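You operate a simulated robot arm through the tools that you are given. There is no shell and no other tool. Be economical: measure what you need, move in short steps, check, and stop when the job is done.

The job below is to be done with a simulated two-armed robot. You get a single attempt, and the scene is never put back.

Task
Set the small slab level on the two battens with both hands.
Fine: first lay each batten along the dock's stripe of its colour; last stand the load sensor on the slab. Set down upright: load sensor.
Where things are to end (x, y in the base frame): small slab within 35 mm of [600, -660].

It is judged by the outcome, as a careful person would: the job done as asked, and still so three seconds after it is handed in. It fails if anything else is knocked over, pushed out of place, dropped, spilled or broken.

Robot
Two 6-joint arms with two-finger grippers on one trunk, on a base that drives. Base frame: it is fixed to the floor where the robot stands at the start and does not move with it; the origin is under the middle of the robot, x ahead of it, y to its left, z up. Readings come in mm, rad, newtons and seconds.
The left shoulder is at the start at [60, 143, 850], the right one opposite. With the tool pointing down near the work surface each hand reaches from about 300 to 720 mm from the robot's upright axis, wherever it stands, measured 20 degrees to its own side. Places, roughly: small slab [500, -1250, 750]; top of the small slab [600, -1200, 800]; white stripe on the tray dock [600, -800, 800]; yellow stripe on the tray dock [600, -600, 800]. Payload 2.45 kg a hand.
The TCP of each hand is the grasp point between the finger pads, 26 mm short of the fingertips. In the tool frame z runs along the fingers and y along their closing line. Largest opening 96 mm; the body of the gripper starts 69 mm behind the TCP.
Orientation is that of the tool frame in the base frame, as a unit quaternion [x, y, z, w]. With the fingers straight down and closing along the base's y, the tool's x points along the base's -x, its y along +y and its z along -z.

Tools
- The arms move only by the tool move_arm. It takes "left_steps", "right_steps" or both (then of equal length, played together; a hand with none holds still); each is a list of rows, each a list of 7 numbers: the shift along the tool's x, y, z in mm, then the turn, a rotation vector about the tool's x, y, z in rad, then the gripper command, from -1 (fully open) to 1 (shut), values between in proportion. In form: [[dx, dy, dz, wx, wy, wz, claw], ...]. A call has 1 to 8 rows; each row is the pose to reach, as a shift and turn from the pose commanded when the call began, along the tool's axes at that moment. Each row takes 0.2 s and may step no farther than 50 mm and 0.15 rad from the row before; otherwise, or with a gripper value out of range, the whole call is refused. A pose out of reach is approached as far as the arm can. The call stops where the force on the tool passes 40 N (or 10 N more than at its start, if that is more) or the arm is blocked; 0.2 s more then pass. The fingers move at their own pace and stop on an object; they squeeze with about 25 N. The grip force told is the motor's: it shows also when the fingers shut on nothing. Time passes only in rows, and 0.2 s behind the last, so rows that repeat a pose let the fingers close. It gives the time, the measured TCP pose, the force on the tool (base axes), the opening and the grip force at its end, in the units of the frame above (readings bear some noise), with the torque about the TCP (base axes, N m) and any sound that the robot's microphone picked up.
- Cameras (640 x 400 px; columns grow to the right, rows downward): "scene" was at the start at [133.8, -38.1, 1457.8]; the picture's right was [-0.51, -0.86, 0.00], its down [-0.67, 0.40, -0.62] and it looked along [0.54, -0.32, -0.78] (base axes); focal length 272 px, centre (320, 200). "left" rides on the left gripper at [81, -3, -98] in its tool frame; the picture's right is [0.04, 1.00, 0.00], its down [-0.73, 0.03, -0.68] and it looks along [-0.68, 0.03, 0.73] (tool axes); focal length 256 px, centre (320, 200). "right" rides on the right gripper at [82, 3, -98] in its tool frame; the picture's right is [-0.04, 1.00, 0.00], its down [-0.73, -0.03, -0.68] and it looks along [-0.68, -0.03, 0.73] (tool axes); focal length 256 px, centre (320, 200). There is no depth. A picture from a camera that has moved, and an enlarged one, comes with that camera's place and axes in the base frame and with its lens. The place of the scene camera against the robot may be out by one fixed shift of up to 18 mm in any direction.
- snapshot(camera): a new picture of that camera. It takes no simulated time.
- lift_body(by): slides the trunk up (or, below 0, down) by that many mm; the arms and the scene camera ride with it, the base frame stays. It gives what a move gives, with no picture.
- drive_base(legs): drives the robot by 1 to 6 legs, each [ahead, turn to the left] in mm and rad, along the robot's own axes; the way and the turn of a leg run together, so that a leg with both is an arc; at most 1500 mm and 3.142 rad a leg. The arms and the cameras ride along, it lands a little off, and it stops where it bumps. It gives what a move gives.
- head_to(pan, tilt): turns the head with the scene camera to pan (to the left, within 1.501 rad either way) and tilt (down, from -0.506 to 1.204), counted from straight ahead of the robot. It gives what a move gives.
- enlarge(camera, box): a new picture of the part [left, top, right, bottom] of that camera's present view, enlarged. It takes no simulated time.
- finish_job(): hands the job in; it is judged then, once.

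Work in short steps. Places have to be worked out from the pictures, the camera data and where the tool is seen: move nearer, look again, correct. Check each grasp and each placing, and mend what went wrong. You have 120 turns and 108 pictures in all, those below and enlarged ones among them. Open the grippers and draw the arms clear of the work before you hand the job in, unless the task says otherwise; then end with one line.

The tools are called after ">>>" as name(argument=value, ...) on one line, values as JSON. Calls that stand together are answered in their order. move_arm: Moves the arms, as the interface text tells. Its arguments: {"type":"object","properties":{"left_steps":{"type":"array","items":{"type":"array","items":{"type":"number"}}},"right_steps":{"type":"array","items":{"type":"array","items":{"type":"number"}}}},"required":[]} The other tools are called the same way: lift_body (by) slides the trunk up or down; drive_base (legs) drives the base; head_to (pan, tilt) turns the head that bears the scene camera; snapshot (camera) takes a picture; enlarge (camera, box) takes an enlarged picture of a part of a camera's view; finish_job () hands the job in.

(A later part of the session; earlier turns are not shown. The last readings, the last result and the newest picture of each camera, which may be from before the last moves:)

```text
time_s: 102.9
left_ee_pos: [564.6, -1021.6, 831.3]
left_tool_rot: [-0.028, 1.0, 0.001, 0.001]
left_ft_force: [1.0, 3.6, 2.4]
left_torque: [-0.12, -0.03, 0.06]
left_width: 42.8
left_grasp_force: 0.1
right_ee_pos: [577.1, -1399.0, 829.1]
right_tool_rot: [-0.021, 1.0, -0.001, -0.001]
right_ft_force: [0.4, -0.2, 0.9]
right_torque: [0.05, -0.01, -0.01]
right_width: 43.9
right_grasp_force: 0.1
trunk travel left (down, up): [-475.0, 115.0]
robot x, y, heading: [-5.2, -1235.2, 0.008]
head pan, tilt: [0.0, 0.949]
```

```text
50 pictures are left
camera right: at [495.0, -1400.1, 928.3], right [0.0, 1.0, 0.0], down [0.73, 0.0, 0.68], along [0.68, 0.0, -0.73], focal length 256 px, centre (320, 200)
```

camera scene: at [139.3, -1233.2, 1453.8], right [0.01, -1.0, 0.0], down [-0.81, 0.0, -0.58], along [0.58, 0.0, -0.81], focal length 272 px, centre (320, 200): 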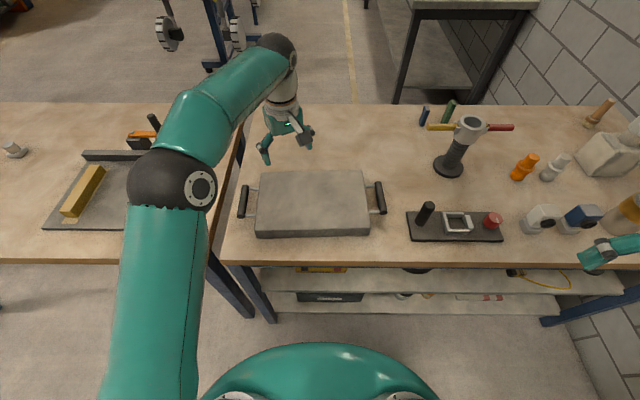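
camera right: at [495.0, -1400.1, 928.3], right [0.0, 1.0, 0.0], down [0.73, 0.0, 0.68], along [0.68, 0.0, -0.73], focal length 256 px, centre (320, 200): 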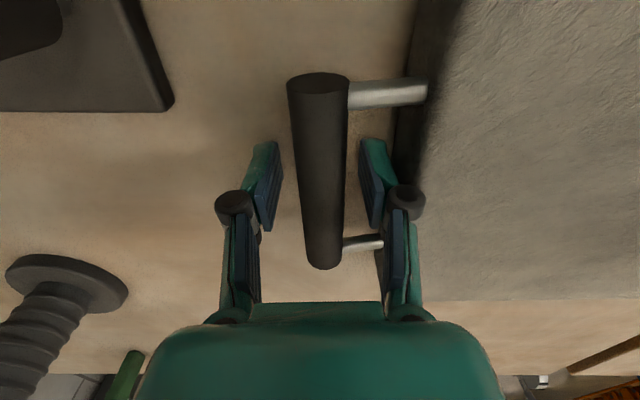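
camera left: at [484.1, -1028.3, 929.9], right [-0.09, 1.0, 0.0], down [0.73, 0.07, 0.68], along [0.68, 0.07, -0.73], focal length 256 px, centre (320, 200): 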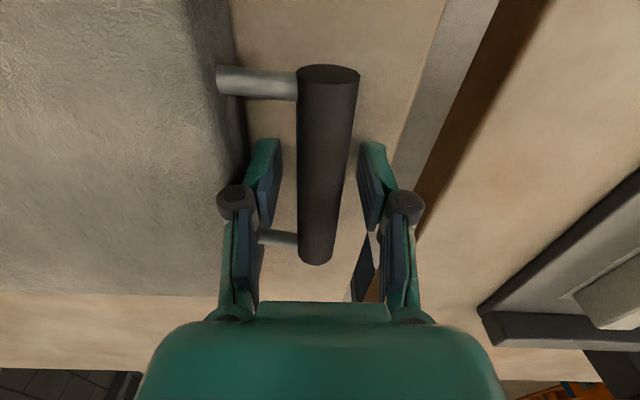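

The bars sit between the pads. I'll close both grippers.

>>> move_arm(left_steps=[[0, 0, 0, 0, 0, 0, 0.4], [0, 0, 0, 0, 0, 0, 0.7], [0, 0, 0, 0, 0, 0, 1], [0, 0, 0, 0, 0, 0, 1], [0, 0, 0, 0, 0, 0, 1]], right_steps=[[0, 0, 0, 0, 0, 0, 0.4], [0, 0, 0, 0, 0, 0, 0.7], [0, 0, 0, 0, 0, 0, 1], [0, 0, 0, 0, 0, 0, 1], [0, 0, 0, 0, 0, 0, 1]])

```text
time_s: 104.1
left_ee_pos: [563.7, -1021.8, 830.3]
left_tool_rot: [-0.027, 1.0, 0.0, -0.001]
left_ft_force: [-2.0, -3.1, -0.2]
left_torque: [0.01, -0.04, -0.67]
left_width: 20.4
left_grasp_force: 25.3
right_ee_pos: [576.9, -1400.4, 829.2]
right_tool_rot: [-0.02, 1.0, -0.001, -0.001]
right_ft_force: [-0.8, 6.5, 0.1]
right_torque: [0.0, -0.05, -0.29]
right_width: 20.3
right_grasp_force: 24.9
trunk travel left (down, up): [-475.0, 115.0]
robot x, y, heading: [-2.4, -1237.7, 0.005]
head pan, tilt: [0.0, 0.949]
```

Both bars are gripped (20 mm). I'll lift slowly together.

>>> move_arm(left_steps=[[0, 0, -3, 0, 0, 0, 1], [0, 0, -7, 0, 0, 0, 1], [0, 0, -12, 0, 0, 0, 1], [0, 0, -18, 0, 0, 0, 1], [0, 0, -25, 0, 0, 0, 1], [0, 0, -33, 0, 0, 0, 1], [0, 0, -33, 0, 0, 0, 1]], right_steps=[[0, 0, -3, 0, 0, 0, 1], [0, 0, -7, 0, 0, 0, 1], [0, 0, -12, 0, 0, 0, 1], [0, 0, -18, 0, 0, 0, 1], [0, 0, -25, 0, 0, 0, 1], [0, 0, -33, 0, 0, 0, 1], [0, 0, -33, 0, 0, 0, 1]])

>>> snapshot(camera="left")

>>> snapshot(camera="right")

```text
time_s: 105.7
left_ee_pos: [567.4, -1021.9, 862.1]
left_tool_rot: [-0.026, 1.0, 0.001, 0.0]
left_ft_force: [-2.2, -9.2, -11.0]
left_torque: [0.05, -0.01, -0.59]
left_width: 20.3
left_grasp_force: 25.0
right_ee_pos: [578.0, -1399.2, 861.5]
right_tool_rot: [-0.021, 1.0, -0.002, -0.002]
right_ft_force: [1.4, 9.8, -11.3]
right_torque: [-0.12, -0.04, -0.31]
right_width: 20.3
right_grasp_force: 25.0
trunk travel left (down, up): [-475.0, 115.0]
robot x, y, heading: [0.8, -1231.2, 0.006]
head pan, tilt: [0.0, 0.949]
```

```text
49 pictures are left
camera left: at [485.5, -1029.1, 961.5], right [-0.09, 1.0, 0.0], down [0.73, 0.07, 0.68], along [0.67, 0.06, -0.74], focal length 256 px, centre (320, 200)
```

left: 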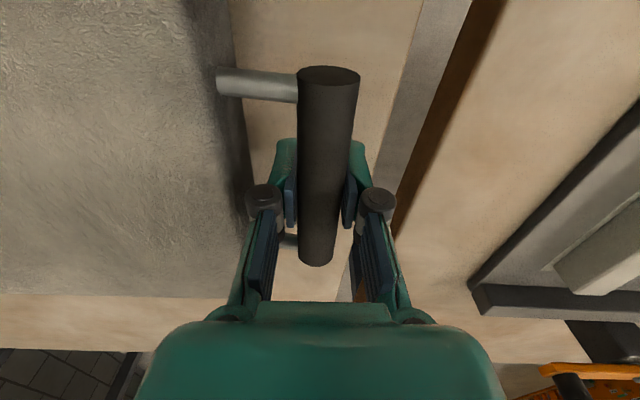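

```text
48 pictures are left
camera right: at [496.4, -1400.0, 960.6], right [0.0, 1.0, 0.0], down [0.74, 0.0, 0.68], along [0.68, 0.0, -0.74], focal length 256 px, centre (320, 200)
```

right: 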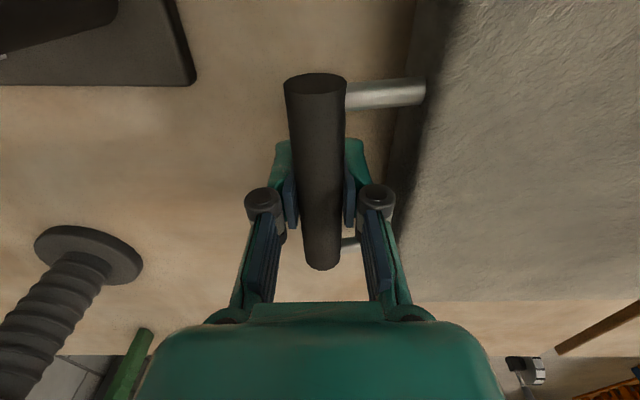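

The slab is lifted level with about 11 N on each hand. I'll raise it with the trunk so it's well clear of everything.

>>> lift_body(by=110)

>>> drive_base(legs=[[-60, 0], [0, -0.2], [0, -0.2]])

>>> snapshot(camera="scene")

```text
time_s: 107.1
left_ee_pos: [566.8, -1021.8, 971.9]
left_tool_rot: [-0.027, 1.0, 0.001, -0.001]
left_ft_force: [-2.5, -15.4, -11.1]
left_torque: [0.07, -0.03, -0.56]
left_width: 20.6
left_grasp_force: 25.0
right_ee_pos: [577.2, -1399.8, 971.4]
right_tool_rot: [-0.021, 1.0, 0.0, -0.003]
right_ft_force: [2.1, 16.0, -11.5]
right_torque: [-0.13, 0.03, -0.25]
right_width: 20.2
right_grasp_force: 25.1
trunk travel left (down, up): [-585.0, 5.0]
robot x, y, heading: [-5.2, -1233.9, 0.002]
head pan, tilt: [0.0, 0.949]
```

```text
time_s: 109.7
left_ee_pos: [541.3, -1259.5, 972.5]
left_tool_rot: [0.173, 0.985, 0.001, -0.001]
left_ft_force: [-8.8, -18.2, -10.8]
left_torque: [0.08, -0.02, -0.59]
left_width: 20.7
left_grasp_force: 25.2
right_ee_pos: [403.6, -1613.4, 971.5]
right_tool_rot: [0.179, 0.984, 0.0, -0.002]
right_ft_force: [9.3, 17.6, -12.1]
right_torque: [-0.15, 0.03, -0.22]
right_width: 20.2
right_grasp_force: 25.0
trunk travel left (down, up): [-585.0, 5.0]
robot x, y, heading: [-57.5, -1210.5, -0.4]
head pan, tilt: [0.0, 0.949]
```

```text
47 pictures are left
camera scene: at [76.0, -1265.8, 1563.7], right [-0.39, -0.92, 0.0], down [-0.75, 0.31, -0.58], along [0.54, -0.22, -0.81], focal length 272 px, centre (320, 200)
```

scene: 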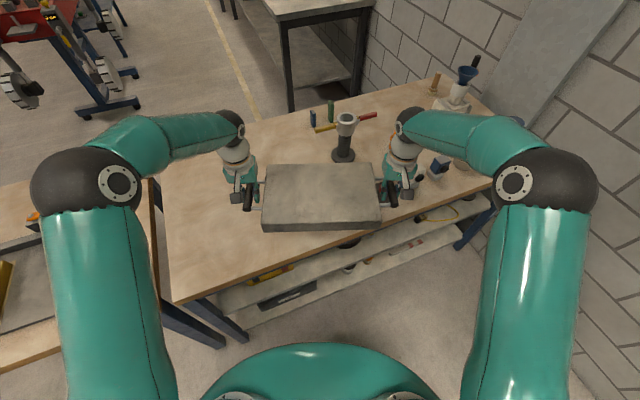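

The slab is clear and level. The hands are pulling apart with about 19 N, so I'll ease them together by 1 mm each, then continue the turn.

>>> move_arm(left_steps=[[0, -1, 0, 0, 0, 0, 1], [0, -1, 0, 0, 0, 0, 1]], right_steps=[[0, 1, 0, 0, 0, 0, 1], [0, 1, 0, 0, 0, 0, 1]])

>>> drive_base(legs=[[0, -0.2], [0, -0.2]])

```text
time_s: 110.3
left_ee_pos: [541.0, -1261.7, 972.0]
left_tool_rot: [0.173, 0.985, 0.002, -0.001]
left_ft_force: [1.9, 8.9, -11.5]
left_torque: [0.23, 0.16, -0.59]
left_width: 20.3
left_grasp_force: 25.2
right_ee_pos: [404.4, -1613.7, 971.9]
right_tool_rot: [0.179, 0.984, 0.0, -0.002]
right_ft_force: [-0.5, -10.4, -10.3]
right_torque: [0.19, -0.41, -0.17]
right_width: 20.2
right_grasp_force: 25.2
trunk travel left (down, up): [-585.0, 5.0]
robot x, y, heading: [-60.3, -1213.0, -0.4]
head pan, tilt: [0.0, 0.949]
```

```text
time_s: 112.3
left_ee_pos: [476.8, -1488.8, 972.2]
left_tool_rot: [0.363, 0.932, 0.001, 0.0]
left_ft_force: [12.4, 15.4, -11.1]
left_torque: [-0.17, 0.05, -0.61]
left_width: 20.5
left_grasp_force: 24.9
right_ee_pos: [214.8, -1759.9, 972.2]
right_tool_rot: [0.369, 0.929, 0.0, -0.001]
right_ft_force: [-12.9, -16.8, -11.1]
right_torque: [0.14, -0.08, -0.21]
right_width: 20.5
right_grasp_force: 25.7
trunk travel left (down, up): [-585.0, 5.0]
robot x, y, heading: [-43.9, -1193.1, -0.791]
head pan, tilt: [0.0, 0.949]
```

Next, a backward run along this heading of about 770 mm shifts me to the dock's y. I'll do it in two parts and watch it.

>>> drive_base(legs=[[-385, 0], [-385, 0]])

>>> snapshot(camera="scene")

```text
time_s: 116.9
left_ee_pos: [-65.1, -934.5, 973.6]
left_tool_rot: [0.36, 0.933, 0.002, 0.0]
left_ft_force: [1.0, 4.0, -10.3]
left_torque: [0.02, -0.02, -0.57]
left_width: 20.3
left_grasp_force: 24.8
right_ee_pos: [-325.0, -1208.1, 973.7]
right_tool_rot: [0.365, 0.931, -0.001, -0.001]
right_ft_force: [-1.1, -4.0, -10.0]
right_torque: [-0.06, -0.09, -0.23]
right_width: 20.3
right_grasp_force: 25.1
trunk travel left (down, up): [-585.0, 5.0]
robot x, y, heading: [-582.1, -646.8, -0.784]
head pan, tilt: [0.0, 0.949]
```

```text
46 pictures are left
camera scene: at [-480.3, -742.5, 1563.8], right [-0.71, -0.71, 0.0], down [-0.58, 0.58, -0.58], along [0.41, -0.41, -0.81], focal length 272 px, centre (320, 200)
```

scene: 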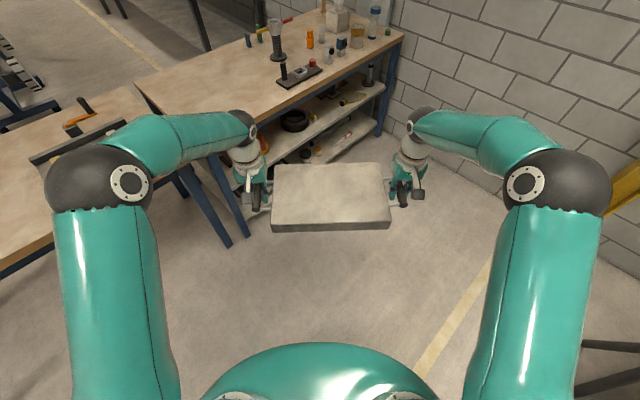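

Good. Now I'll turn left back to heading 0 in small legs.

>>> drive_base(legs=[[0, 0.2], [0, 0.2], [0, 0.2], [0, 0.184]])

>>> snapshot(camera="scene")

```text
time_s: 120.5
left_ee_pos: [-16.7, -475.6, 971.8]
left_tool_rot: [-0.033, 0.999, 0.001, -0.002]
left_ft_force: [-2.9, 1.9, -10.3]
left_torque: [-0.05, -0.15, -0.67]
left_width: 20.4
left_grasp_force: 25.2
right_ee_pos: [-0.7, -852.4, 974.0]
right_tool_rot: [-0.026, 1.0, -0.001, -0.002]
right_ft_force: [3.4, 0.0, -10.8]
right_torque: [0.07, 0.1, -0.38]
right_width: 20.3
right_grasp_force: 25.2
trunk travel left (down, up): [-585.0, 5.0]
robot x, y, heading: [-583.7, -696.3, -0.003]
head pan, tilt: [0.0, 0.949]
```

```text
45 pictures are left
camera scene: at [-438.5, -693.5, 1563.7], right [0.0, -1.0, 0.0], down [-0.81, 0.0, -0.58], along [0.58, 0.0, -0.81], focal length 272 px, centre (320, 200)
```

scene: 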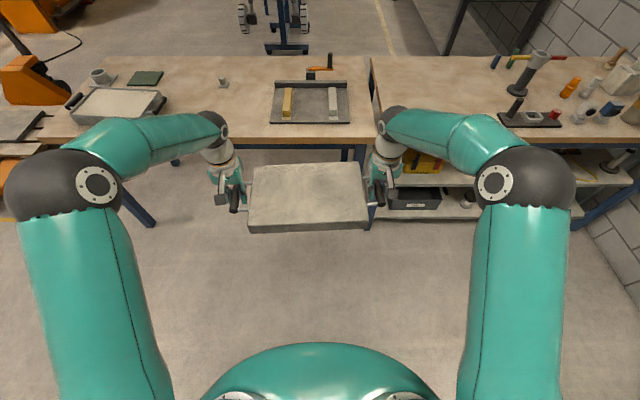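

Slab centre is now at about (-9, -664), nicely aligned with the dock. I'll drive ahead 605 mm.

>>> drive_base(legs=[[400, 0], [205, 0]])

>>> snapshot(camera="scene")

>>> snapshot(camera="left")

>>> snapshot(camera="right")

```text
time_s: 124.2
left_ee_pos: [588.7, -473.2, 972.8]
left_tool_rot: [-0.034, 0.999, 0.002, -0.002]
left_ft_force: [-1.6, 0.4, -11.6]
left_torque: [0.01, -0.06, -0.58]
left_width: 20.5
left_grasp_force: 25.0
right_ee_pos: [604.6, -851.6, 972.7]
right_tool_rot: [-0.028, 1.0, -0.001, -0.002]
right_ft_force: [3.2, -0.4, -10.5]
right_torque: [0.0, 0.05, -0.18]
right_width: 20.1
right_grasp_force: 25.2
trunk travel left (down, up): [-585.0, 5.0]
robot x, y, heading: [23.3, -696.1, -0.003]
head pan, tilt: [0.0, 0.949]
```

```text
44 pictures are left
camera scene: at [166.9, -695.0, 1563.6], right [0.0, -1.0, 0.0], down [-0.82, 0.0, -0.58], along [0.58, 0.0, -0.82], focal length 272 px, centre (320, 200)
```

scene: 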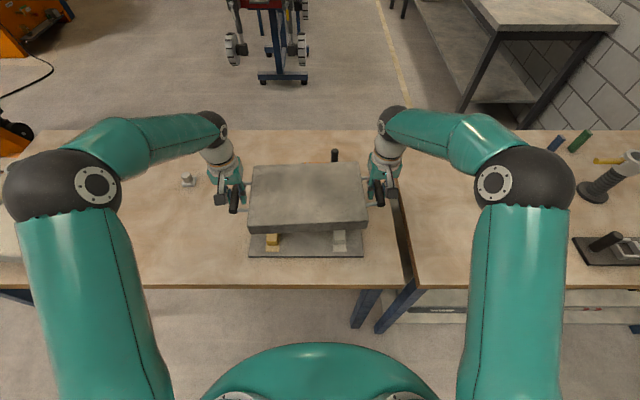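

```text
43 pictures are left
camera left: at [507.6, -482.7, 1072.5], right [-0.11, 0.99, 0.0], down [0.73, 0.08, 0.68], along [0.67, 0.08, -0.74], focal length 256 px, centre (320, 200)
```

left: 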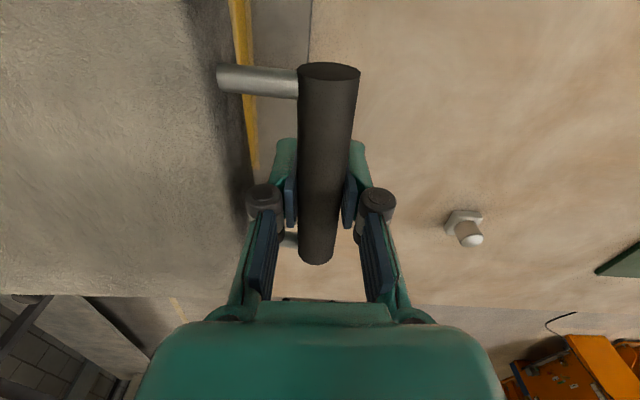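

```text
42 pictures are left
camera right: at [523.3, -852.9, 1071.9], right [-0.02, 1.0, 0.0], down [0.74, 0.01, 0.68], along [0.68, 0.01, -0.74], focal length 256 px, centre (320, 200)
```

right: 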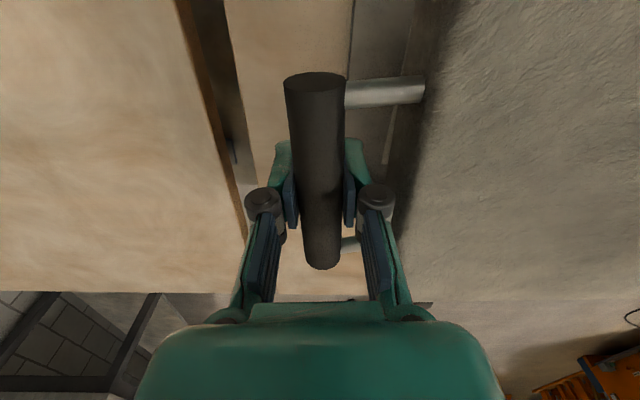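

Slab centre is about (600, -662), turned by ~0.045 rad. I'll square it with small coordinated steps and then lower with the trunk to just above the battens.

>>> move_arm(left_steps=[[-2, 0, 0, 0, 0, 0.011, 1], [-4, 0, 0, 0, 0, 0.022, 1], [-6, 0, 0, 0, 0, 0.034, 1], [-8, 0, 0, 0, 0, 0.045, 1], [-8, 0, 0, 0, 0, 0.045, 1]], right_steps=[[2, 0, 0, 0, 0, 0.011, 1], [4, 0, 0, 0, 0, 0.022, 1], [6, 0, 0, 0, 0, 0.034, 1], [8, 0, 0, 0, 0, 0.045, 1], [8, 0, 0, 0, 0, 0.045, 1]])

>>> lift_body(by=-84)

>>> snapshot(camera="scene")

>>> enlarge(camera="scene", box=[220, 140, 400, 270])

```text
time_s: 125.4
left_ee_pos: [595.3, -473.4, 973.1]
left_tool_rot: [-0.011, 1.0, 0.001, -0.002]
left_ft_force: [-1.6, -2.0, -9.8]
left_torque: [0.01, -0.19, -0.53]
left_width: 20.5
left_grasp_force: 24.9
right_ee_pos: [594.4, -851.5, 973.9]
right_tool_rot: [-0.005, 1.0, -0.001, -0.001]
right_ft_force: [0.7, 3.1, -11.1]
right_torque: [-0.11, 0.1, 0.06]
right_width: 20.5
right_grasp_force: 25.4
trunk travel left (down, up): [-585.0, 5.0]
robot x, y, heading: [20.6, -697.0, -0.003]
head pan, tilt: [0.0, 0.949]
```

```text
time_s: 126.6
left_ee_pos: [595.7, -474.3, 889.9]
left_tool_rot: [-0.011, 1.0, 0.001, -0.002]
left_ft_force: [-1.8, -6.9, -11.6]
left_torque: [0.11, 0.03, -0.59]
left_width: 20.3
left_grasp_force: 25.3
right_ee_pos: [595.1, -852.0, 890.6]
right_tool_rot: [-0.006, 1.0, -0.001, -0.001]
right_ft_force: [1.4, 6.9, -10.9]
right_torque: [-0.01, -0.13, -0.04]
right_width: 19.9
right_grasp_force: 24.6
trunk travel left (down, up): [-501.0, 89.0]
robot x, y, heading: [20.9, -697.6, 0.001]
head pan, tilt: [0.0, 0.949]
```

```text
41 pictures are left
camera scene: at [164.9, -695.2, 1479.8], right [0.0, -1.0, 0.0], down [-0.81, 0.0, -0.58], along [0.58, 0.0, -0.81], focal length 272 px, centre (320, 200)
```

scene: 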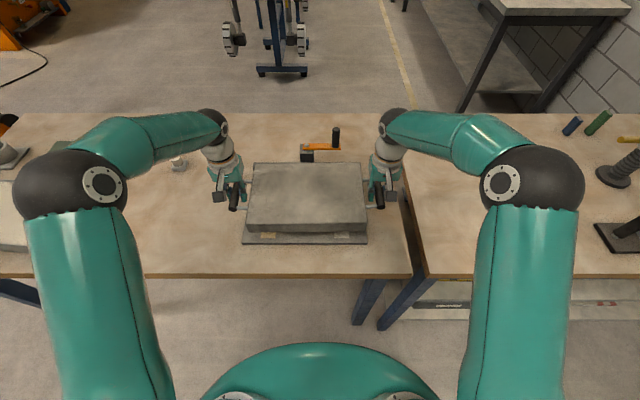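

```text
3.08 times, centred on (310, 205) of scene
camera zoom: at [164.9, -695.2, 1479.8], right [0.0, -1.0, 0.0], down [-0.81, 0.0, -0.58], along [0.58, 0.0, -0.81], focal length 838 px, centre (351, 185)
```

zoom: 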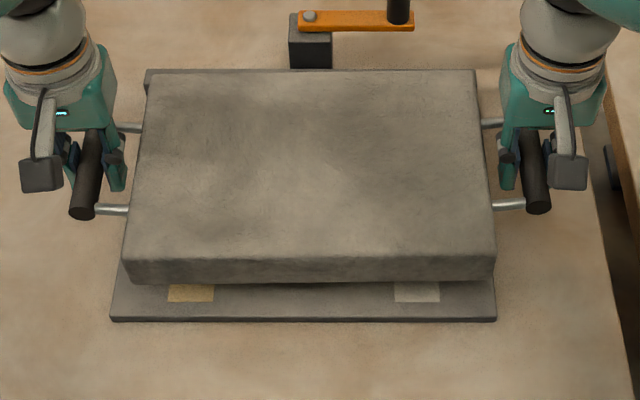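

The slab is centred over both battens at about (600, -662) and level. I'll lower both hands together in fine steps until it rests.

>>> move_arm(left_steps=[[0, 0, 4, 0, 0, 0, 1], [0, 0, 7, 0, 0, 0, 1], [0, 0, 10, 0, 0, 0, 1], [0, 0, 12, 0, 0, 0, 1], [0, 0, 14, 0, 0, 0, 1], [0, 0, 15, 0, 0, 0, 1], [0, 0, 16, 0, 0, 0, 1], [0, 0, 16, 0, 0, 0, 1]], right_steps=[[0, 0, 4, 0, 0, 0, 1], [0, 0, 7, 0, 0, 0, 1], [0, 0, 10, 0, 0, 0, 1], [0, 0, 12, 0, 0, 0, 1], [0, 0, 14, 0, 0, 0, 1], [0, 0, 15, 0, 0, 0, 1], [0, 0, 16, 0, 0, 0, 1], [0, 0, 16, 0, 0, 0, 1]])

```text
time_s: 128.4
left_ee_pos: [594.8, -474.9, 875.1]
left_tool_rot: [-0.011, 1.0, 0.002, 0.0]
left_ft_force: [-0.4, -14.0, 6.2]
left_torque: [0.22, 0.74, -0.62]
left_width: 20.5
left_grasp_force: 25.2
right_ee_pos: [593.4, -852.4, 873.9]
right_tool_rot: [-0.006, 1.0, 0.0, 0.0]
right_ft_force: [3.1, 13.2, -6.3]
right_torque: [-0.07, 0.81, -0.23]
right_width: 20.3
right_grasp_force: 24.6
trunk travel left (down, up): [-501.0, 89.0]
robot x, y, heading: [19.8, -693.5, -0.007]
head pan, tilt: [0.0, 0.949]
```

It's resting now, with the load taken up. I'll lower the right 1.5 mm more to settle both sides and check.

>>> move_arm(left_steps=[[0, -0.5, 0, 0, 0, 0, 1], [0, -0.5, 0, 0, 0, 0, 1]], right_steps=[[0, 0.5, 1, 0, 0, 0, 1], [0, 0.5, 2, 0, 0, 0, 1]])

>>> snapshot(camera="left")

>>> snapshot(camera="right")

```text
time_s: 129.0
left_ee_pos: [594.7, -473.4, 874.7]
left_tool_rot: [-0.012, 1.0, 0.002, 0.001]
left_ft_force: [3.4, -9.2, 5.7]
left_torque: [0.19, 0.52, -0.47]
left_width: 20.4
left_grasp_force: 25.2
right_ee_pos: [594.9, -851.4, 872.4]
right_tool_rot: [-0.005, 1.0, -0.001, -0.001]
right_ft_force: [3.5, 9.5, 4.2]
right_torque: [-0.04, 0.9, 0.07]
right_width: 20.2
right_grasp_force: 25.2
trunk travel left (down, up): [-501.0, 89.0]
robot x, y, heading: [24.0, -694.8, -0.003]
head pan, tilt: [0.0, 0.949]
```

```text
39 pictures are left
camera left: at [512.9, -479.1, 974.2], right [-0.06, 1.0, 0.0], down [0.73, 0.04, 0.68], along [0.68, 0.05, -0.73], focal length 256 px, centre (320, 200)
```

left: 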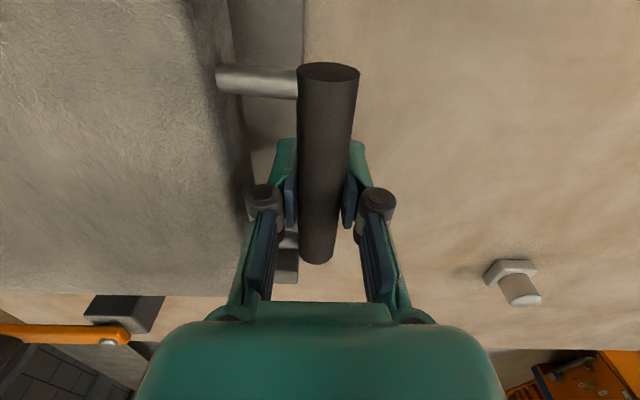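

```text
38 pictures are left
camera right: at [513.1, -849.7, 972.5], right [0.03, 1.0, 0.0], down [0.73, -0.02, 0.68], along [0.68, -0.02, -0.73], focal length 256 px, centre (320, 200)
```

right: 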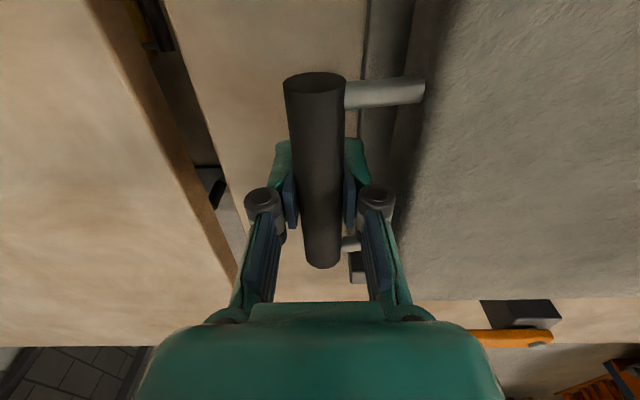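

Both sides are resting. I'll open both grippers gently to 44 mm and rise straight up.

>>> move_arm(left_steps=[[0, 0, -1, 0, 0, 0, 0.3], [0, 0, -1, 0, 0, 0, 0.08], [0, 0, -1, 0, 0, 0, 0.08], [0, 0, -10, 0, 0, 0, 0.08], [0, 0, -25, 0, 0, 0, 0.08], [0, 0, -50, 0, 0, 0, 0.08], [0, 0, -90, 0, 0, 0, 0.08], [0, 0, -130, 0, 0, 0, 0.08]], right_steps=[[0, 0, -1, 0, 0, 0, 0.3], [0, 0, -1, 0, 0, 0, 0.08], [0, 0, -1, 0, 0, 0, 0.08], [0, 0, -10, 0, 0, 0, 0.08], [0, 0, -25, 0, 0, 0, 0.08], [0, 0, -50, 0, 0, 0, 0.08], [0, 0, -90, 0, 0, 0, 0.08], [0, 0, -130, 0, 0, 0, 0.08]])

>>> snapshot(camera="scene")

>>> enlarge(camera="scene", box=[220, 140, 400, 270])

```text
time_s: 130.8
left_ee_pos: [593.0, -474.8, 1004.5]
left_tool_rot: [-0.011, 1.0, 0.002, -0.002]
left_ft_force: [0.7, 0.0, 0.6]
left_torque: [0.04, -0.01, 0.01]
left_width: 44.0
left_grasp_force: 0.0
right_ee_pos: [592.1, -851.5, 1004.5]
right_tool_rot: [-0.005, 1.0, -0.001, -0.001]
right_ft_force: [-0.9, -0.1, 0.5]
right_torque: [0.0, -0.01, 0.02]
right_width: 44.1
right_grasp_force: 0.0
trunk travel left (down, up): [-501.0, 89.0]
robot x, y, heading: [19.0, -693.5, -0.005]
head pan, tilt: [0.0, 0.949]
```

```text
37 pictures are left
camera scene: at [161.9, -695.3, 1480.0], right [0.0, -1.0, 0.0], down [-0.81, 0.0, -0.58], along [0.58, 0.0, -0.81], focal length 272 px, centre (320, 200)
```

scene: 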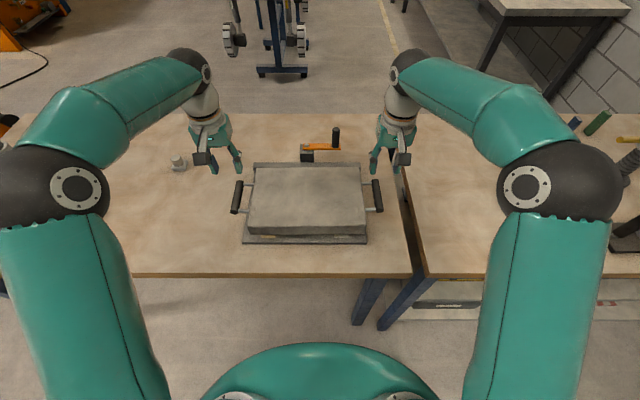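

```text
3.08 times, centred on (310, 205) of scene
camera zoom: at [161.9, -695.3, 1480.0], right [0.0, -1.0, 0.0], down [-0.81, 0.0, -0.58], along [0.58, 0.0, -0.81], focal length 838 px, centre (351, 185)
```

zoom: 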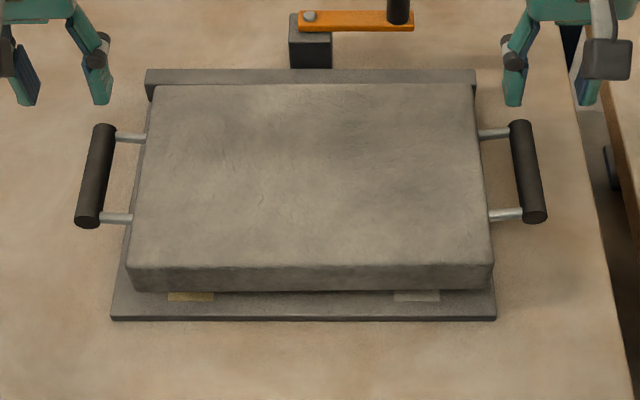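

The slab sits level on both battens at (600, -662). Next is the load sensor near (785, -235). I'll first park the right hand back and out of the way.

>>> move_arm(left_steps=[[8, 0, -5, 0, 0, 0, -1], [16, 0, -10, 0, 0, 0, -1], [24, 0, -15, 0, 0, 0, -1], [32, 0, -20, 0, 0, 0, -1], [40, 0, -25, 0, 0, 0, -1], [48, 0, -30, 0, 0, 0, -1], [56, 0, -35, 0, 0, 0, -1], [64, 0, -40, 0, 0, 0, -1]], right_steps=[[20, -15, -20, 0, 0, 0, -1], [50, -45, -35, 0, 0, 0, -1], [83, -80, -45, 0, 0, 0, -1], [116, -115, -52, 0, 0, 0, -1], [149, -149, -58, 0, 0, 0, -1], [182, -183, -62, 0, 0, 0, -1], [215, -217, -66, 0, 0, 0, -1], [248, -251, -70, 0, 0, 0, -1]])

>>> drive_base(legs=[[-60, 0], [0, -0.2], [0, -0.2], [0, -0.2]])

```text
time_s: 132.6
left_ee_pos: [529.2, -476.0, 1045.8]
left_tool_rot: [-0.012, 1.0, 0.002, -0.001]
left_ft_force: [-1.6, -0.7, -0.5]
left_torque: [-0.01, 0.01, 0.01]
left_width: 96.2
left_grasp_force: 0.1
right_ee_pos: [346.9, -1104.8, 1075.2]
right_tool_rot: [-0.005, 1.0, -0.001, 0.0]
right_ft_force: [-1.0, 1.2, -0.7]
right_torque: [0.03, 0.0, 0.04]
right_width: 95.9
right_grasp_force: 0.1
trunk travel left (down, up): [-501.0, 89.0]
robot x, y, heading: [16.4, -698.7, -0.004]
head pan, tilt: [0.0, 0.949]
```

```text
time_s: 136.0
left_ee_pos: [503.1, -800.2, 1045.7]
left_tool_rot: [0.284, 0.959, 0.002, 0.0]
left_ft_force: [-0.2, 0.1, 0.4]
left_torque: [-0.04, -0.03, -0.01]
left_width: 96.0
left_grasp_force: 0.1
right_ee_pos: [-0.9, -1217.5, 1074.7]
right_tool_rot: [0.289, 0.957, -0.001, 0.0]
right_ft_force: [-0.2, 0.2, 1.1]
right_torque: [0.0, -0.01, 0.0]
right_width: 96.0
right_grasp_force: 0.1
trunk travel left (down, up): [-501.0, 89.0]
robot x, y, heading: [-29.5, -677.8, -0.605]
head pan, tilt: [0.0, 0.949]
```

>>> drive_base(legs=[[-280, 0], [-280, 0], [0, 0.2], [0, 0.2], [0, 0.205]])

>>> head_to(pan=0.2, tilt=0.75)

>>> snapshot(camera="scene")

```text
time_s: 142.0
left_ee_pos: [16.5, -156.0, 1045.4]
left_tool_rot: [-0.014, 1.0, 0.001, 0.0]
left_ft_force: [1.0, 0.5, -0.1]
left_torque: [0.01, -0.02, -0.03]
left_width: 96.2
left_grasp_force: 0.0
right_ee_pos: [-159.8, -786.4, 1075.8]
right_tool_rot: [-0.009, 1.0, 0.0, 0.0]
right_ft_force: [-1.0, -0.3, 0.8]
right_torque: [0.0, -0.02, -0.03]
right_width: 95.9
right_grasp_force: 0.2
trunk travel left (down, up): [-501.0, 89.0]
robot x, y, heading: [-491.9, -382.2, -0.001]
head pan, tilt: [0.0, 0.949]
```

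```text
time_s: 142.8
left_ee_pos: [16.9, -155.6, 1046.4]
left_tool_rot: [-0.014, 1.0, 0.002, 0.0]
left_ft_force: [-1.5, -0.5, 0.6]
left_torque: [0.06, 0.02, -0.02]
left_width: 96.0
left_grasp_force: 0.0
right_ee_pos: [-158.5, -787.2, 1075.3]
right_tool_rot: [-0.009, 1.0, -0.001, 0.0]
right_ft_force: [0.8, -0.1, 0.5]
right_torque: [0.02, -0.01, 0.02]
right_width: 96.1
right_grasp_force: 0.1
trunk travel left (down, up): [-501.0, 89.0]
robot x, y, heading: [-489.2, -380.2, 0.004]
head pan, tilt: [0.201, 0.75]
```

```text
35 pictures are left
camera scene: at [-340.0, -366.1, 1495.5], right [0.2, -0.98, 0.0], down [-0.67, -0.13, -0.73], along [0.72, 0.15, -0.68], focal length 272 px, centre (320, 200)
```

scene: 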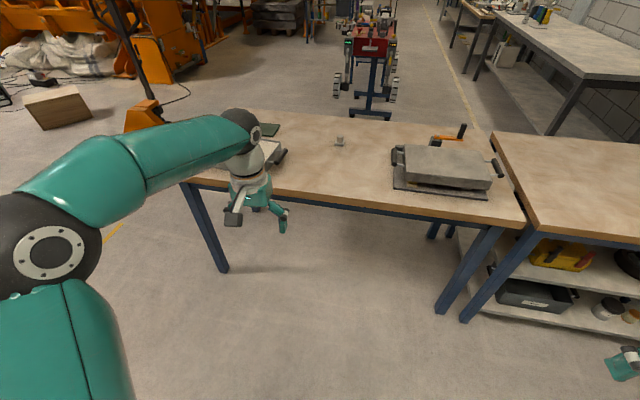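

Under the bench is open, with legs only at the ends. I'll drive ahead to x ≈ 70.

>>> drive_base(legs=[[400, 0], [160, 0]])

>>> snapshot(camera="left")

>>> snapshot(camera="scene")

```text
time_s: 146.3
left_ee_pos: [585.4, -156.8, 1045.1]
left_tool_rot: [-0.014, 1.0, 0.002, -0.002]
left_ft_force: [-0.1, -0.5, -0.7]
left_torque: [-0.01, 0.07, 0.0]
left_width: 96.1
left_grasp_force: 0.2
right_ee_pos: [407.3, -788.2, 1075.9]
right_tool_rot: [-0.008, 1.0, -0.001, -0.001]
right_ft_force: [-0.3, 0.5, -0.2]
right_torque: [-0.02, 0.05, 0.02]
right_width: 95.9
right_grasp_force: 0.0
trunk travel left (down, up): [-501.0, 89.0]
robot x, y, heading: [77.1, -385.1, -0.004]
head pan, tilt: [0.201, 0.75]
```

```text
34 pictures are left
camera left: at [503.4, -163.5, 1144.9], right [-0.07, 1.0, 0.0], down [0.73, 0.05, 0.68], along [0.68, 0.05, -0.74], focal length 256 px, centre (320, 200)
```

left: 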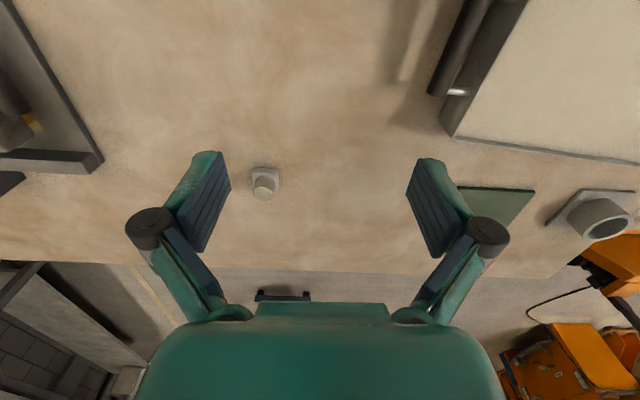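

```text
33 pictures are left
camera scene: at [227.9, -366.8, 1495.3], right [0.2, -0.98, 0.0], down [-0.67, -0.13, -0.73], along [0.72, 0.14, -0.68], focal length 272 px, centre (320, 200)
```

scene: 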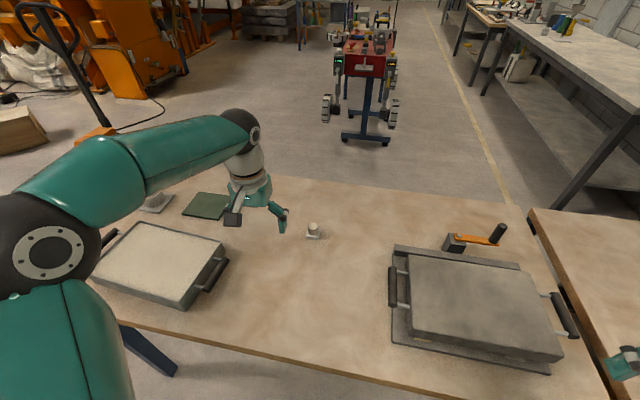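

No bump. The sensor is near (773, -235), about at the limit of reach. I'll move the left hand closer, in line with it, and look.

>>> move_arm(left_steps=[[-12, -20, 25, 0, 0, 0, -1], [-24, -40, 50, 0, 0, 0, -1], [-36, -60, 80, 0, 0, 0, -1], [-48, -78, 110, 0, 0, 0, -1], [-48, -78, 130, 0, 0, 0, -1]])

>>> snapshot(camera="left")

>>> enlarge(camera="left", box=[240, 150, 400, 250])

```text
time_s: 147.6
left_ee_pos: [633.8, -234.6, 916.1]
left_tool_rot: [-0.014, 1.0, 0.001, 0.0]
left_ft_force: [1.5, 0.9, -0.1]
left_torque: [0.01, 0.04, -0.02]
left_width: 95.9
left_grasp_force: 0.1
right_ee_pos: [405.9, -787.9, 1075.9]
right_tool_rot: [-0.007, 1.0, -0.001, -0.001]
right_ft_force: [-0.1, 0.2, 0.0]
right_torque: [-0.02, -0.01, 0.02]
right_width: 96.1
right_grasp_force: 0.1
trunk travel left (down, up): [-501.0, 89.0]
robot x, y, heading: [74.2, -383.7, -0.006]
head pan, tilt: [0.201, 0.75]
```

```text
32 pictures are left
camera left: at [552.3, -240.3, 1015.2], right [-0.07, 1.0, 0.0], down [0.73, 0.05, 0.68], along [0.68, 0.05, -0.73], focal length 256 px, centre (320, 200)
```

left: 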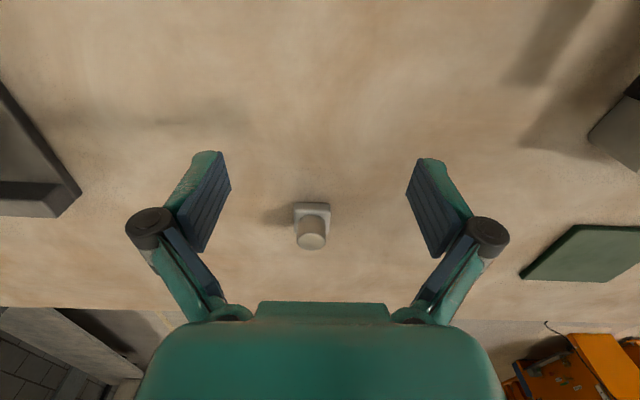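

```text
4.00 times, centred on (320, 200) of left
camera zoom: at [552.3, -240.3, 1015.2], right [-0.07, 1.0, 0.0], down [0.73, 0.05, 0.68], along [0.68, 0.05, -0.73], focal length 1024 px, centre (320, 200)
```

zoom: 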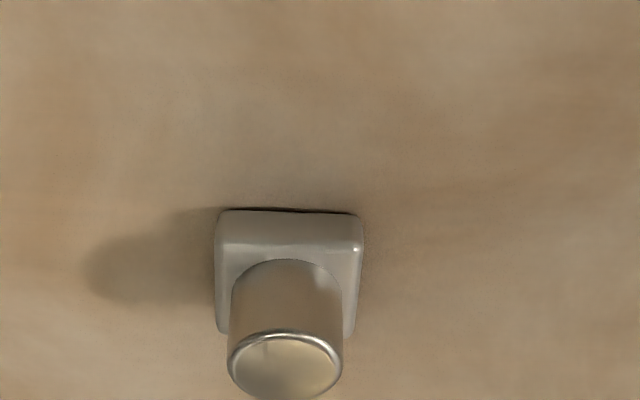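

The sensor has a 42 mm square base (15 mm high) with a 31 mm cylinder on top reaching z ≈ 839; its centre is about (779, -235). I need about 60 mm more reach, so I'll check the clearance between the robot's front and the bench edge.

>>> head_to(pan=0.0, tilt=1.2)

>>> snapshot(camera="scene")

```text
time_s: 148.4
left_ee_pos: [632.6, -234.9, 916.4]
left_tool_rot: [-0.014, 1.0, 0.002, -0.001]
left_ft_force: [-0.6, -0.1, -0.5]
left_torque: [-0.02, 0.01, -0.01]
left_width: 96.0
left_grasp_force: 0.0
right_ee_pos: [406.9, -788.4, 1075.4]
right_tool_rot: [-0.008, 1.0, -0.001, -0.001]
right_ft_force: [0.2, 0.0, 0.1]
right_torque: [0.01, -0.01, -0.01]
right_width: 95.9
right_grasp_force: 0.0
trunk travel left (down, up): [-501.0, 89.0]
robot x, y, heading: [75.7, -384.1, -0.001]
head pan, tilt: [0.0, 1.201]
```

```text
30 pictures are left
camera scene: at [200.5, -383.2, 1463.9], right [0.0, -1.0, 0.0], down [-0.93, 0.0, -0.36], along [0.36, 0.0, -0.93], focal length 272 px, centre (320, 200)
```

scene: 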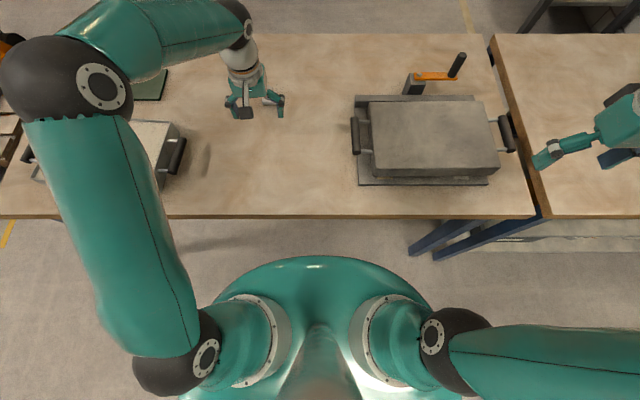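

There's about 100 mm between the chest and the bench edge, and nothing under the bench. I'll drive ahead 55 mm.

>>> drive_base(legs=[[55, 0]])

>>> snapshot(camera="left")

```text
time_s: 149.4
left_ee_pos: [691.0, -234.9, 915.0]
left_tool_rot: [-0.014, 1.0, 0.001, -0.002]
left_ft_force: [0.6, -0.2, 0.7]
left_torque: [0.02, 0.05, -0.02]
left_width: 96.0
left_grasp_force: 0.1
right_ee_pos: [463.6, -789.2, 1075.3]
right_tool_rot: [-0.008, 1.0, -0.001, -0.002]
right_ft_force: [0.8, -0.2, -0.2]
right_torque: [-0.05, 0.07, 0.02]
right_width: 96.2
right_grasp_force: 0.0
trunk travel left (down, up): [-501.0, 89.0]
robot x, y, heading: [132.2, -381.3, -0.003]
head pan, tilt: [0.0, 1.201]
```

```text
29 pictures are left
camera left: at [609.8, -240.6, 1014.1], right [-0.07, 1.0, 0.0], down [0.74, 0.05, 0.68], along [0.67, 0.05, -0.74], focal length 256 px, centre (320, 200)
```

left: 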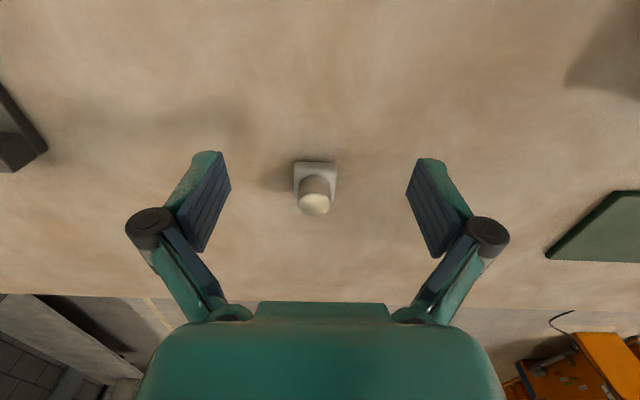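

The sensor's centre is about (774, -234). I'll move over it and lower to just above its top.

>>> move_arm(left_steps=[[-28, 0, 0, 0, 0, 0, -1], [-56, 0, 0, 0, 0, 0, -1], [-83, 3, 0, 0, 0, 0, -1], [-83, 3, 22, 0, 0, 0, -1], [-83, 3, 42, 0, 0, 0, -1], [-83, 3, 42, 0, 0, 0, -0.2]])

>>> snapshot(camera="left")

```text
time_s: 150.8
left_ee_pos: [771.3, -229.9, 874.3]
left_tool_rot: [-0.014, 1.0, 0.001, -0.001]
left_ft_force: [-0.4, -0.3, -0.5]
left_torque: [0.01, -0.02, -0.03]
left_width: 57.4
left_grasp_force: 0.1
right_ee_pos: [461.9, -789.3, 1076.5]
right_tool_rot: [-0.008, 1.0, 0.0, -0.001]
right_ft_force: [0.3, 0.2, 0.2]
right_torque: [-0.01, -0.05, -0.03]
right_width: 96.0
right_grasp_force: 0.0
trunk travel left (down, up): [-501.0, 89.0]
robot x, y, heading: [129.4, -385.6, -0.003]
head pan, tilt: [0.0, 1.201]
```

```text
28 pictures are left
camera left: at [690.9, -235.5, 974.3], right [-0.07, 1.0, 0.0], down [0.73, 0.05, 0.68], along [0.68, 0.05, -0.73], focal length 256 px, centre (320, 200)
```

left: 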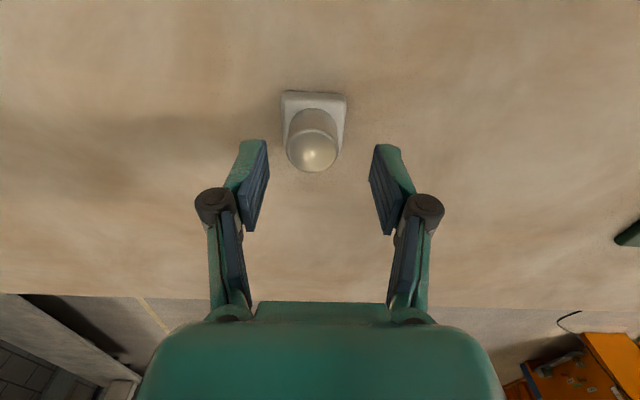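

The x is right; I need to shift 5 mm toward -y. Then I'll lower to z ≈ 841 and close.

>>> move_arm(left_steps=[[0, -5, 0, 0, 0, 0, -0.2], [0, -5, 15, 0, 0, 0, -0.2], [0, -5, 28, 0, 0, 0, -0.2], [0, -5, 33, 0, 0, 0, -0.2], [0, -5, 33, 0, 0, 0, 0.3], [0, -5, 33, 0, 0, 0, 1], [0, -5, 33, 0, 0, 0, 1], [0, -5, 33, 0, 0, 0, 1]])

>>> snapshot(camera="left")

```text
time_s: 152.6
left_ee_pos: [772.2, -234.6, 841.4]
left_tool_rot: [-0.015, 1.0, 0.002, 0.0]
left_ft_force: [2.0, -0.9, 5.5]
left_torque: [-0.02, -0.05, -0.01]
left_width: 31.1
left_grasp_force: 25.2
right_ee_pos: [460.7, -788.4, 1075.8]
right_tool_rot: [-0.007, 1.0, -0.001, -0.001]
right_ft_force: [-0.7, 0.3, 0.0]
right_torque: [-0.04, 0.0, 0.01]
right_width: 96.0
right_grasp_force: 0.1
trunk travel left (down, up): [-501.0, 89.0]
robot x, y, heading: [132.9, -385.9, -0.002]
head pan, tilt: [0.0, 1.201]
```

```text
27 pictures are left
camera left: at [690.6, -240.5, 941.4], right [-0.07, 1.0, 0.0], down [0.73, 0.05, 0.68], along [0.68, 0.05, -0.73], focal length 256 px, centre (320, 200)
```

left: 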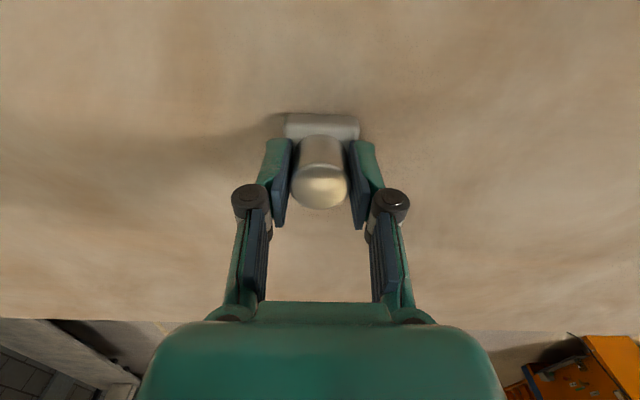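

Gripping the cylinder (31 mm). I'll lift very slowly.

>>> move_arm(left_steps=[[0, 0, -2, 0, 0, 0, 1], [0, 0, -5, 0, 0, 0, 1], [0, 0, -9, 0, 0, 0, 1], [0, 0, -14, 0, 0, 0, 1], [0, 0, -20, 0, 0, 0, 1], [0, 0, -28, 0, 0, 0, 1], [0, 0, -38, 0, 0, 0, 1], [0, 0, -50, 0, 0, 0, 1]])

>>> snapshot(camera="left")

```text
time_s: 154.4
left_ee_pos: [771.7, -234.2, 890.8]
left_tool_rot: [-0.013, 1.0, 0.002, -0.001]
left_ft_force: [0.4, 0.6, -1.6]
left_torque: [0.01, -0.03, -0.02]
left_width: 31.5
left_grasp_force: 24.8
right_ee_pos: [461.7, -788.5, 1078.2]
right_tool_rot: [-0.007, 1.0, -0.001, -0.001]
right_ft_force: [0.6, 0.1, 0.4]
right_torque: [-0.02, 0.0, 0.01]
right_width: 96.0
right_grasp_force: 0.0
trunk travel left (down, up): [-501.0, 89.0]
robot x, y, heading: [132.1, -382.0, -0.005]
head pan, tilt: [0.0, 1.201]
```

```text
26 pictures are left
camera left: at [690.4, -240.6, 990.2], right [-0.07, 1.0, 0.0], down [0.73, 0.05, 0.68], along [0.68, 0.05, -0.74], focal length 256 px, centre (320, 200)
```

left: 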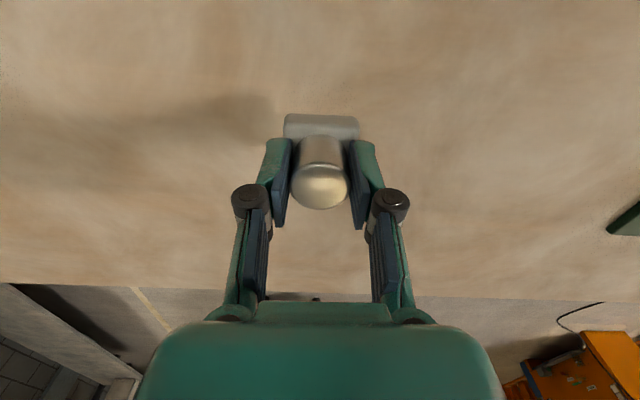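

The sensor is held firmly. I'll raise it, draw it back a bit, then back the base 60 mm and turn right so the left hand comes over the slab.

>>> move_arm(left_steps=[[0, 0, -12, 0, 0, 0, 1], [8, 0, -28, 0, 0, 0, 1], [20, 0, -44, 0, 0, 0, 1], [34, 0, -60, 0, 0, 0, 1], [50, 0, -72, 0, 0, 0, 1], [65, 0, -80, 0, 0, 0, 1], [75, 0, -85, 0, 0, 0, 1], [80, 0, -85, 0, 0, 0, 1]])

>>> drive_base(legs=[[-65, 0], [0, -0.14], [0, -0.14], [0, -0.14], [0, -0.14]])

>>> snapshot(camera="left")

```text
time_s: 156.2
left_ee_pos: [691.1, -237.0, 977.4]
left_tool_rot: [-0.014, 1.0, 0.002, -0.001]
left_ft_force: [0.4, -0.3, -1.6]
left_torque: [0.01, 0.06, -0.01]
left_width: 31.1
left_grasp_force: 25.2
right_ee_pos: [459.6, -788.4, 1076.7]
right_tool_rot: [-0.007, 1.0, -0.001, -0.001]
right_ft_force: [0.0, 0.2, -0.1]
right_torque: [-0.03, -0.01, -0.02]
right_width: 96.0
right_grasp_force: 0.0
trunk travel left (down, up): [-501.0, 89.0]
robot x, y, heading: [127.0, -381.8, -0.002]
head pan, tilt: [0.0, 1.201]
```

```text
time_s: 159.8
left_ee_pos: [617.8, -555.8, 977.1]
left_tool_rot: [0.264, 0.965, 0.001, 0.0]
left_ft_force: [0.3, 0.1, -0.8]
left_torque: [0.0, 0.0, 0.0]
left_width: 31.3
left_grasp_force: 25.2
right_ee_pos: [128.0, -901.2, 1076.9]
right_tool_rot: [0.269, 0.963, -0.001, -0.002]
right_ft_force: [-0.5, -1.0, -0.5]
right_torque: [0.01, 0.01, -0.02]
right_width: 95.9
right_grasp_force: 0.0
trunk travel left (down, up): [-501.0, 89.0]
robot x, y, heading: [75.8, -363.0, -0.57]
head pan, tilt: [0.0, 1.201]
```

```text
25 pictures are left
camera left: at [545.1, -518.3, 1075.9], right [0.47, 0.88, 0.0], down [0.65, -0.35, 0.68], along [0.6, -0.32, -0.74], focal length 256 px, centre (320, 200)
```

left: 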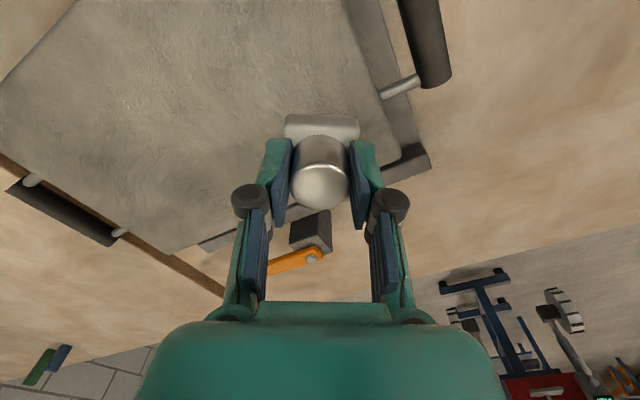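

The sensor is at the slab's edge. I'll move it over the slab's centre, (600, -660).

>>> move_arm(left_steps=[[-8, -20, 0, 0, 0, 0, 1], [-16, -42, 0, 0, 0, 0, 1], [-25, -64, 0, 0, 0, 0, 1], [-33, -86, 0, 0, 0, 0, 1], [-38, -99, 0, 0, 0, 0, 1], [-38, -99, 15, 0, 0, 0, 1], [-38, -99, 30, 0, 0, 0, 1], [-38, -99, 30, 0, 0, 0, 1]])

>>> head_to(pan=0.1, tilt=0.85)

>>> snapshot(camera="scene")

>>> snapshot(camera="left")

```text
time_s: 161.6
left_ee_pos: [598.5, -661.9, 945.9]
left_tool_rot: [0.263, 0.965, 0.001, -0.001]
left_ft_force: [-0.1, -0.2, -2.3]
left_torque: [-0.01, 0.01, 0.02]
left_width: 31.5
left_grasp_force: 25.1
right_ee_pos: [129.3, -900.6, 1077.2]
right_tool_rot: [0.269, 0.963, -0.001, 0.0]
right_ft_force: [0.3, 0.1, -0.8]
right_torque: [0.01, 0.03, -0.02]
right_width: 95.9
right_grasp_force: 0.0
trunk travel left (down, up): [-501.0, 89.0]
robot x, y, heading: [77.5, -367.9, -0.57]
head pan, tilt: [0.0, 1.201]
```

```text
time_s: 162.5
left_ee_pos: [598.4, -662.3, 945.6]
left_tool_rot: [0.262, 0.965, 0.001, -0.001]
left_ft_force: [0.4, -0.3, -1.5]
left_torque: [-0.03, -0.01, -0.02]
left_width: 30.9
left_grasp_force: 25.1
right_ee_pos: [128.5, -900.8, 1076.8]
right_tool_rot: [0.269, 0.963, -0.001, -0.001]
right_ft_force: [0.3, 0.0, -0.4]
right_torque: [0.01, -0.01, 0.0]
right_width: 96.0
right_grasp_force: 0.0
trunk travel left (down, up): [-501.0, 89.0]
robot x, y, heading: [75.2, -362.7, -0.57]
head pan, tilt: [0.099, 0.85]
```

```text
24 pictures are left
camera scene: at [205.4, -431.5, 1487.4], right [-0.45, -0.89, 0.0], down [-0.67, 0.34, -0.66], along [0.59, -0.3, -0.75], focal length 272 px, centre (320, 200)
```

scene: 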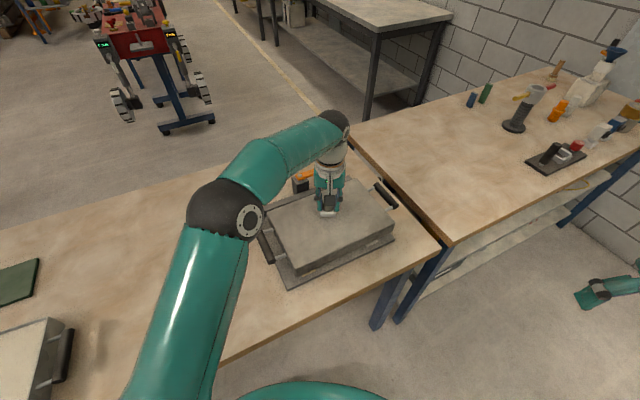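

```text
23 pictures are left
camera left: at [527.7, -622.7, 1045.3], right [0.47, 0.88, 0.0], down [0.65, -0.35, 0.68], along [0.6, -0.32, -0.74], focal length 256 px, centre (320, 200)
```

left: 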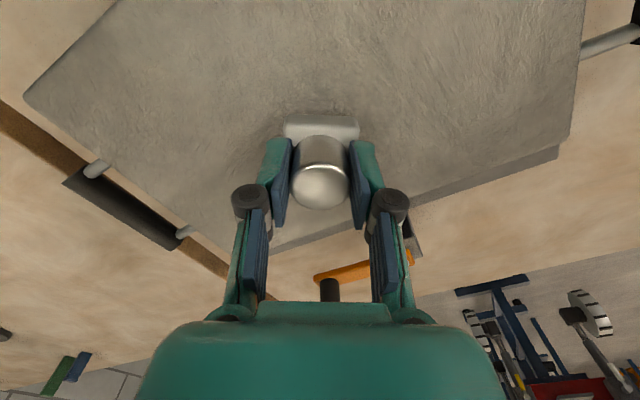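

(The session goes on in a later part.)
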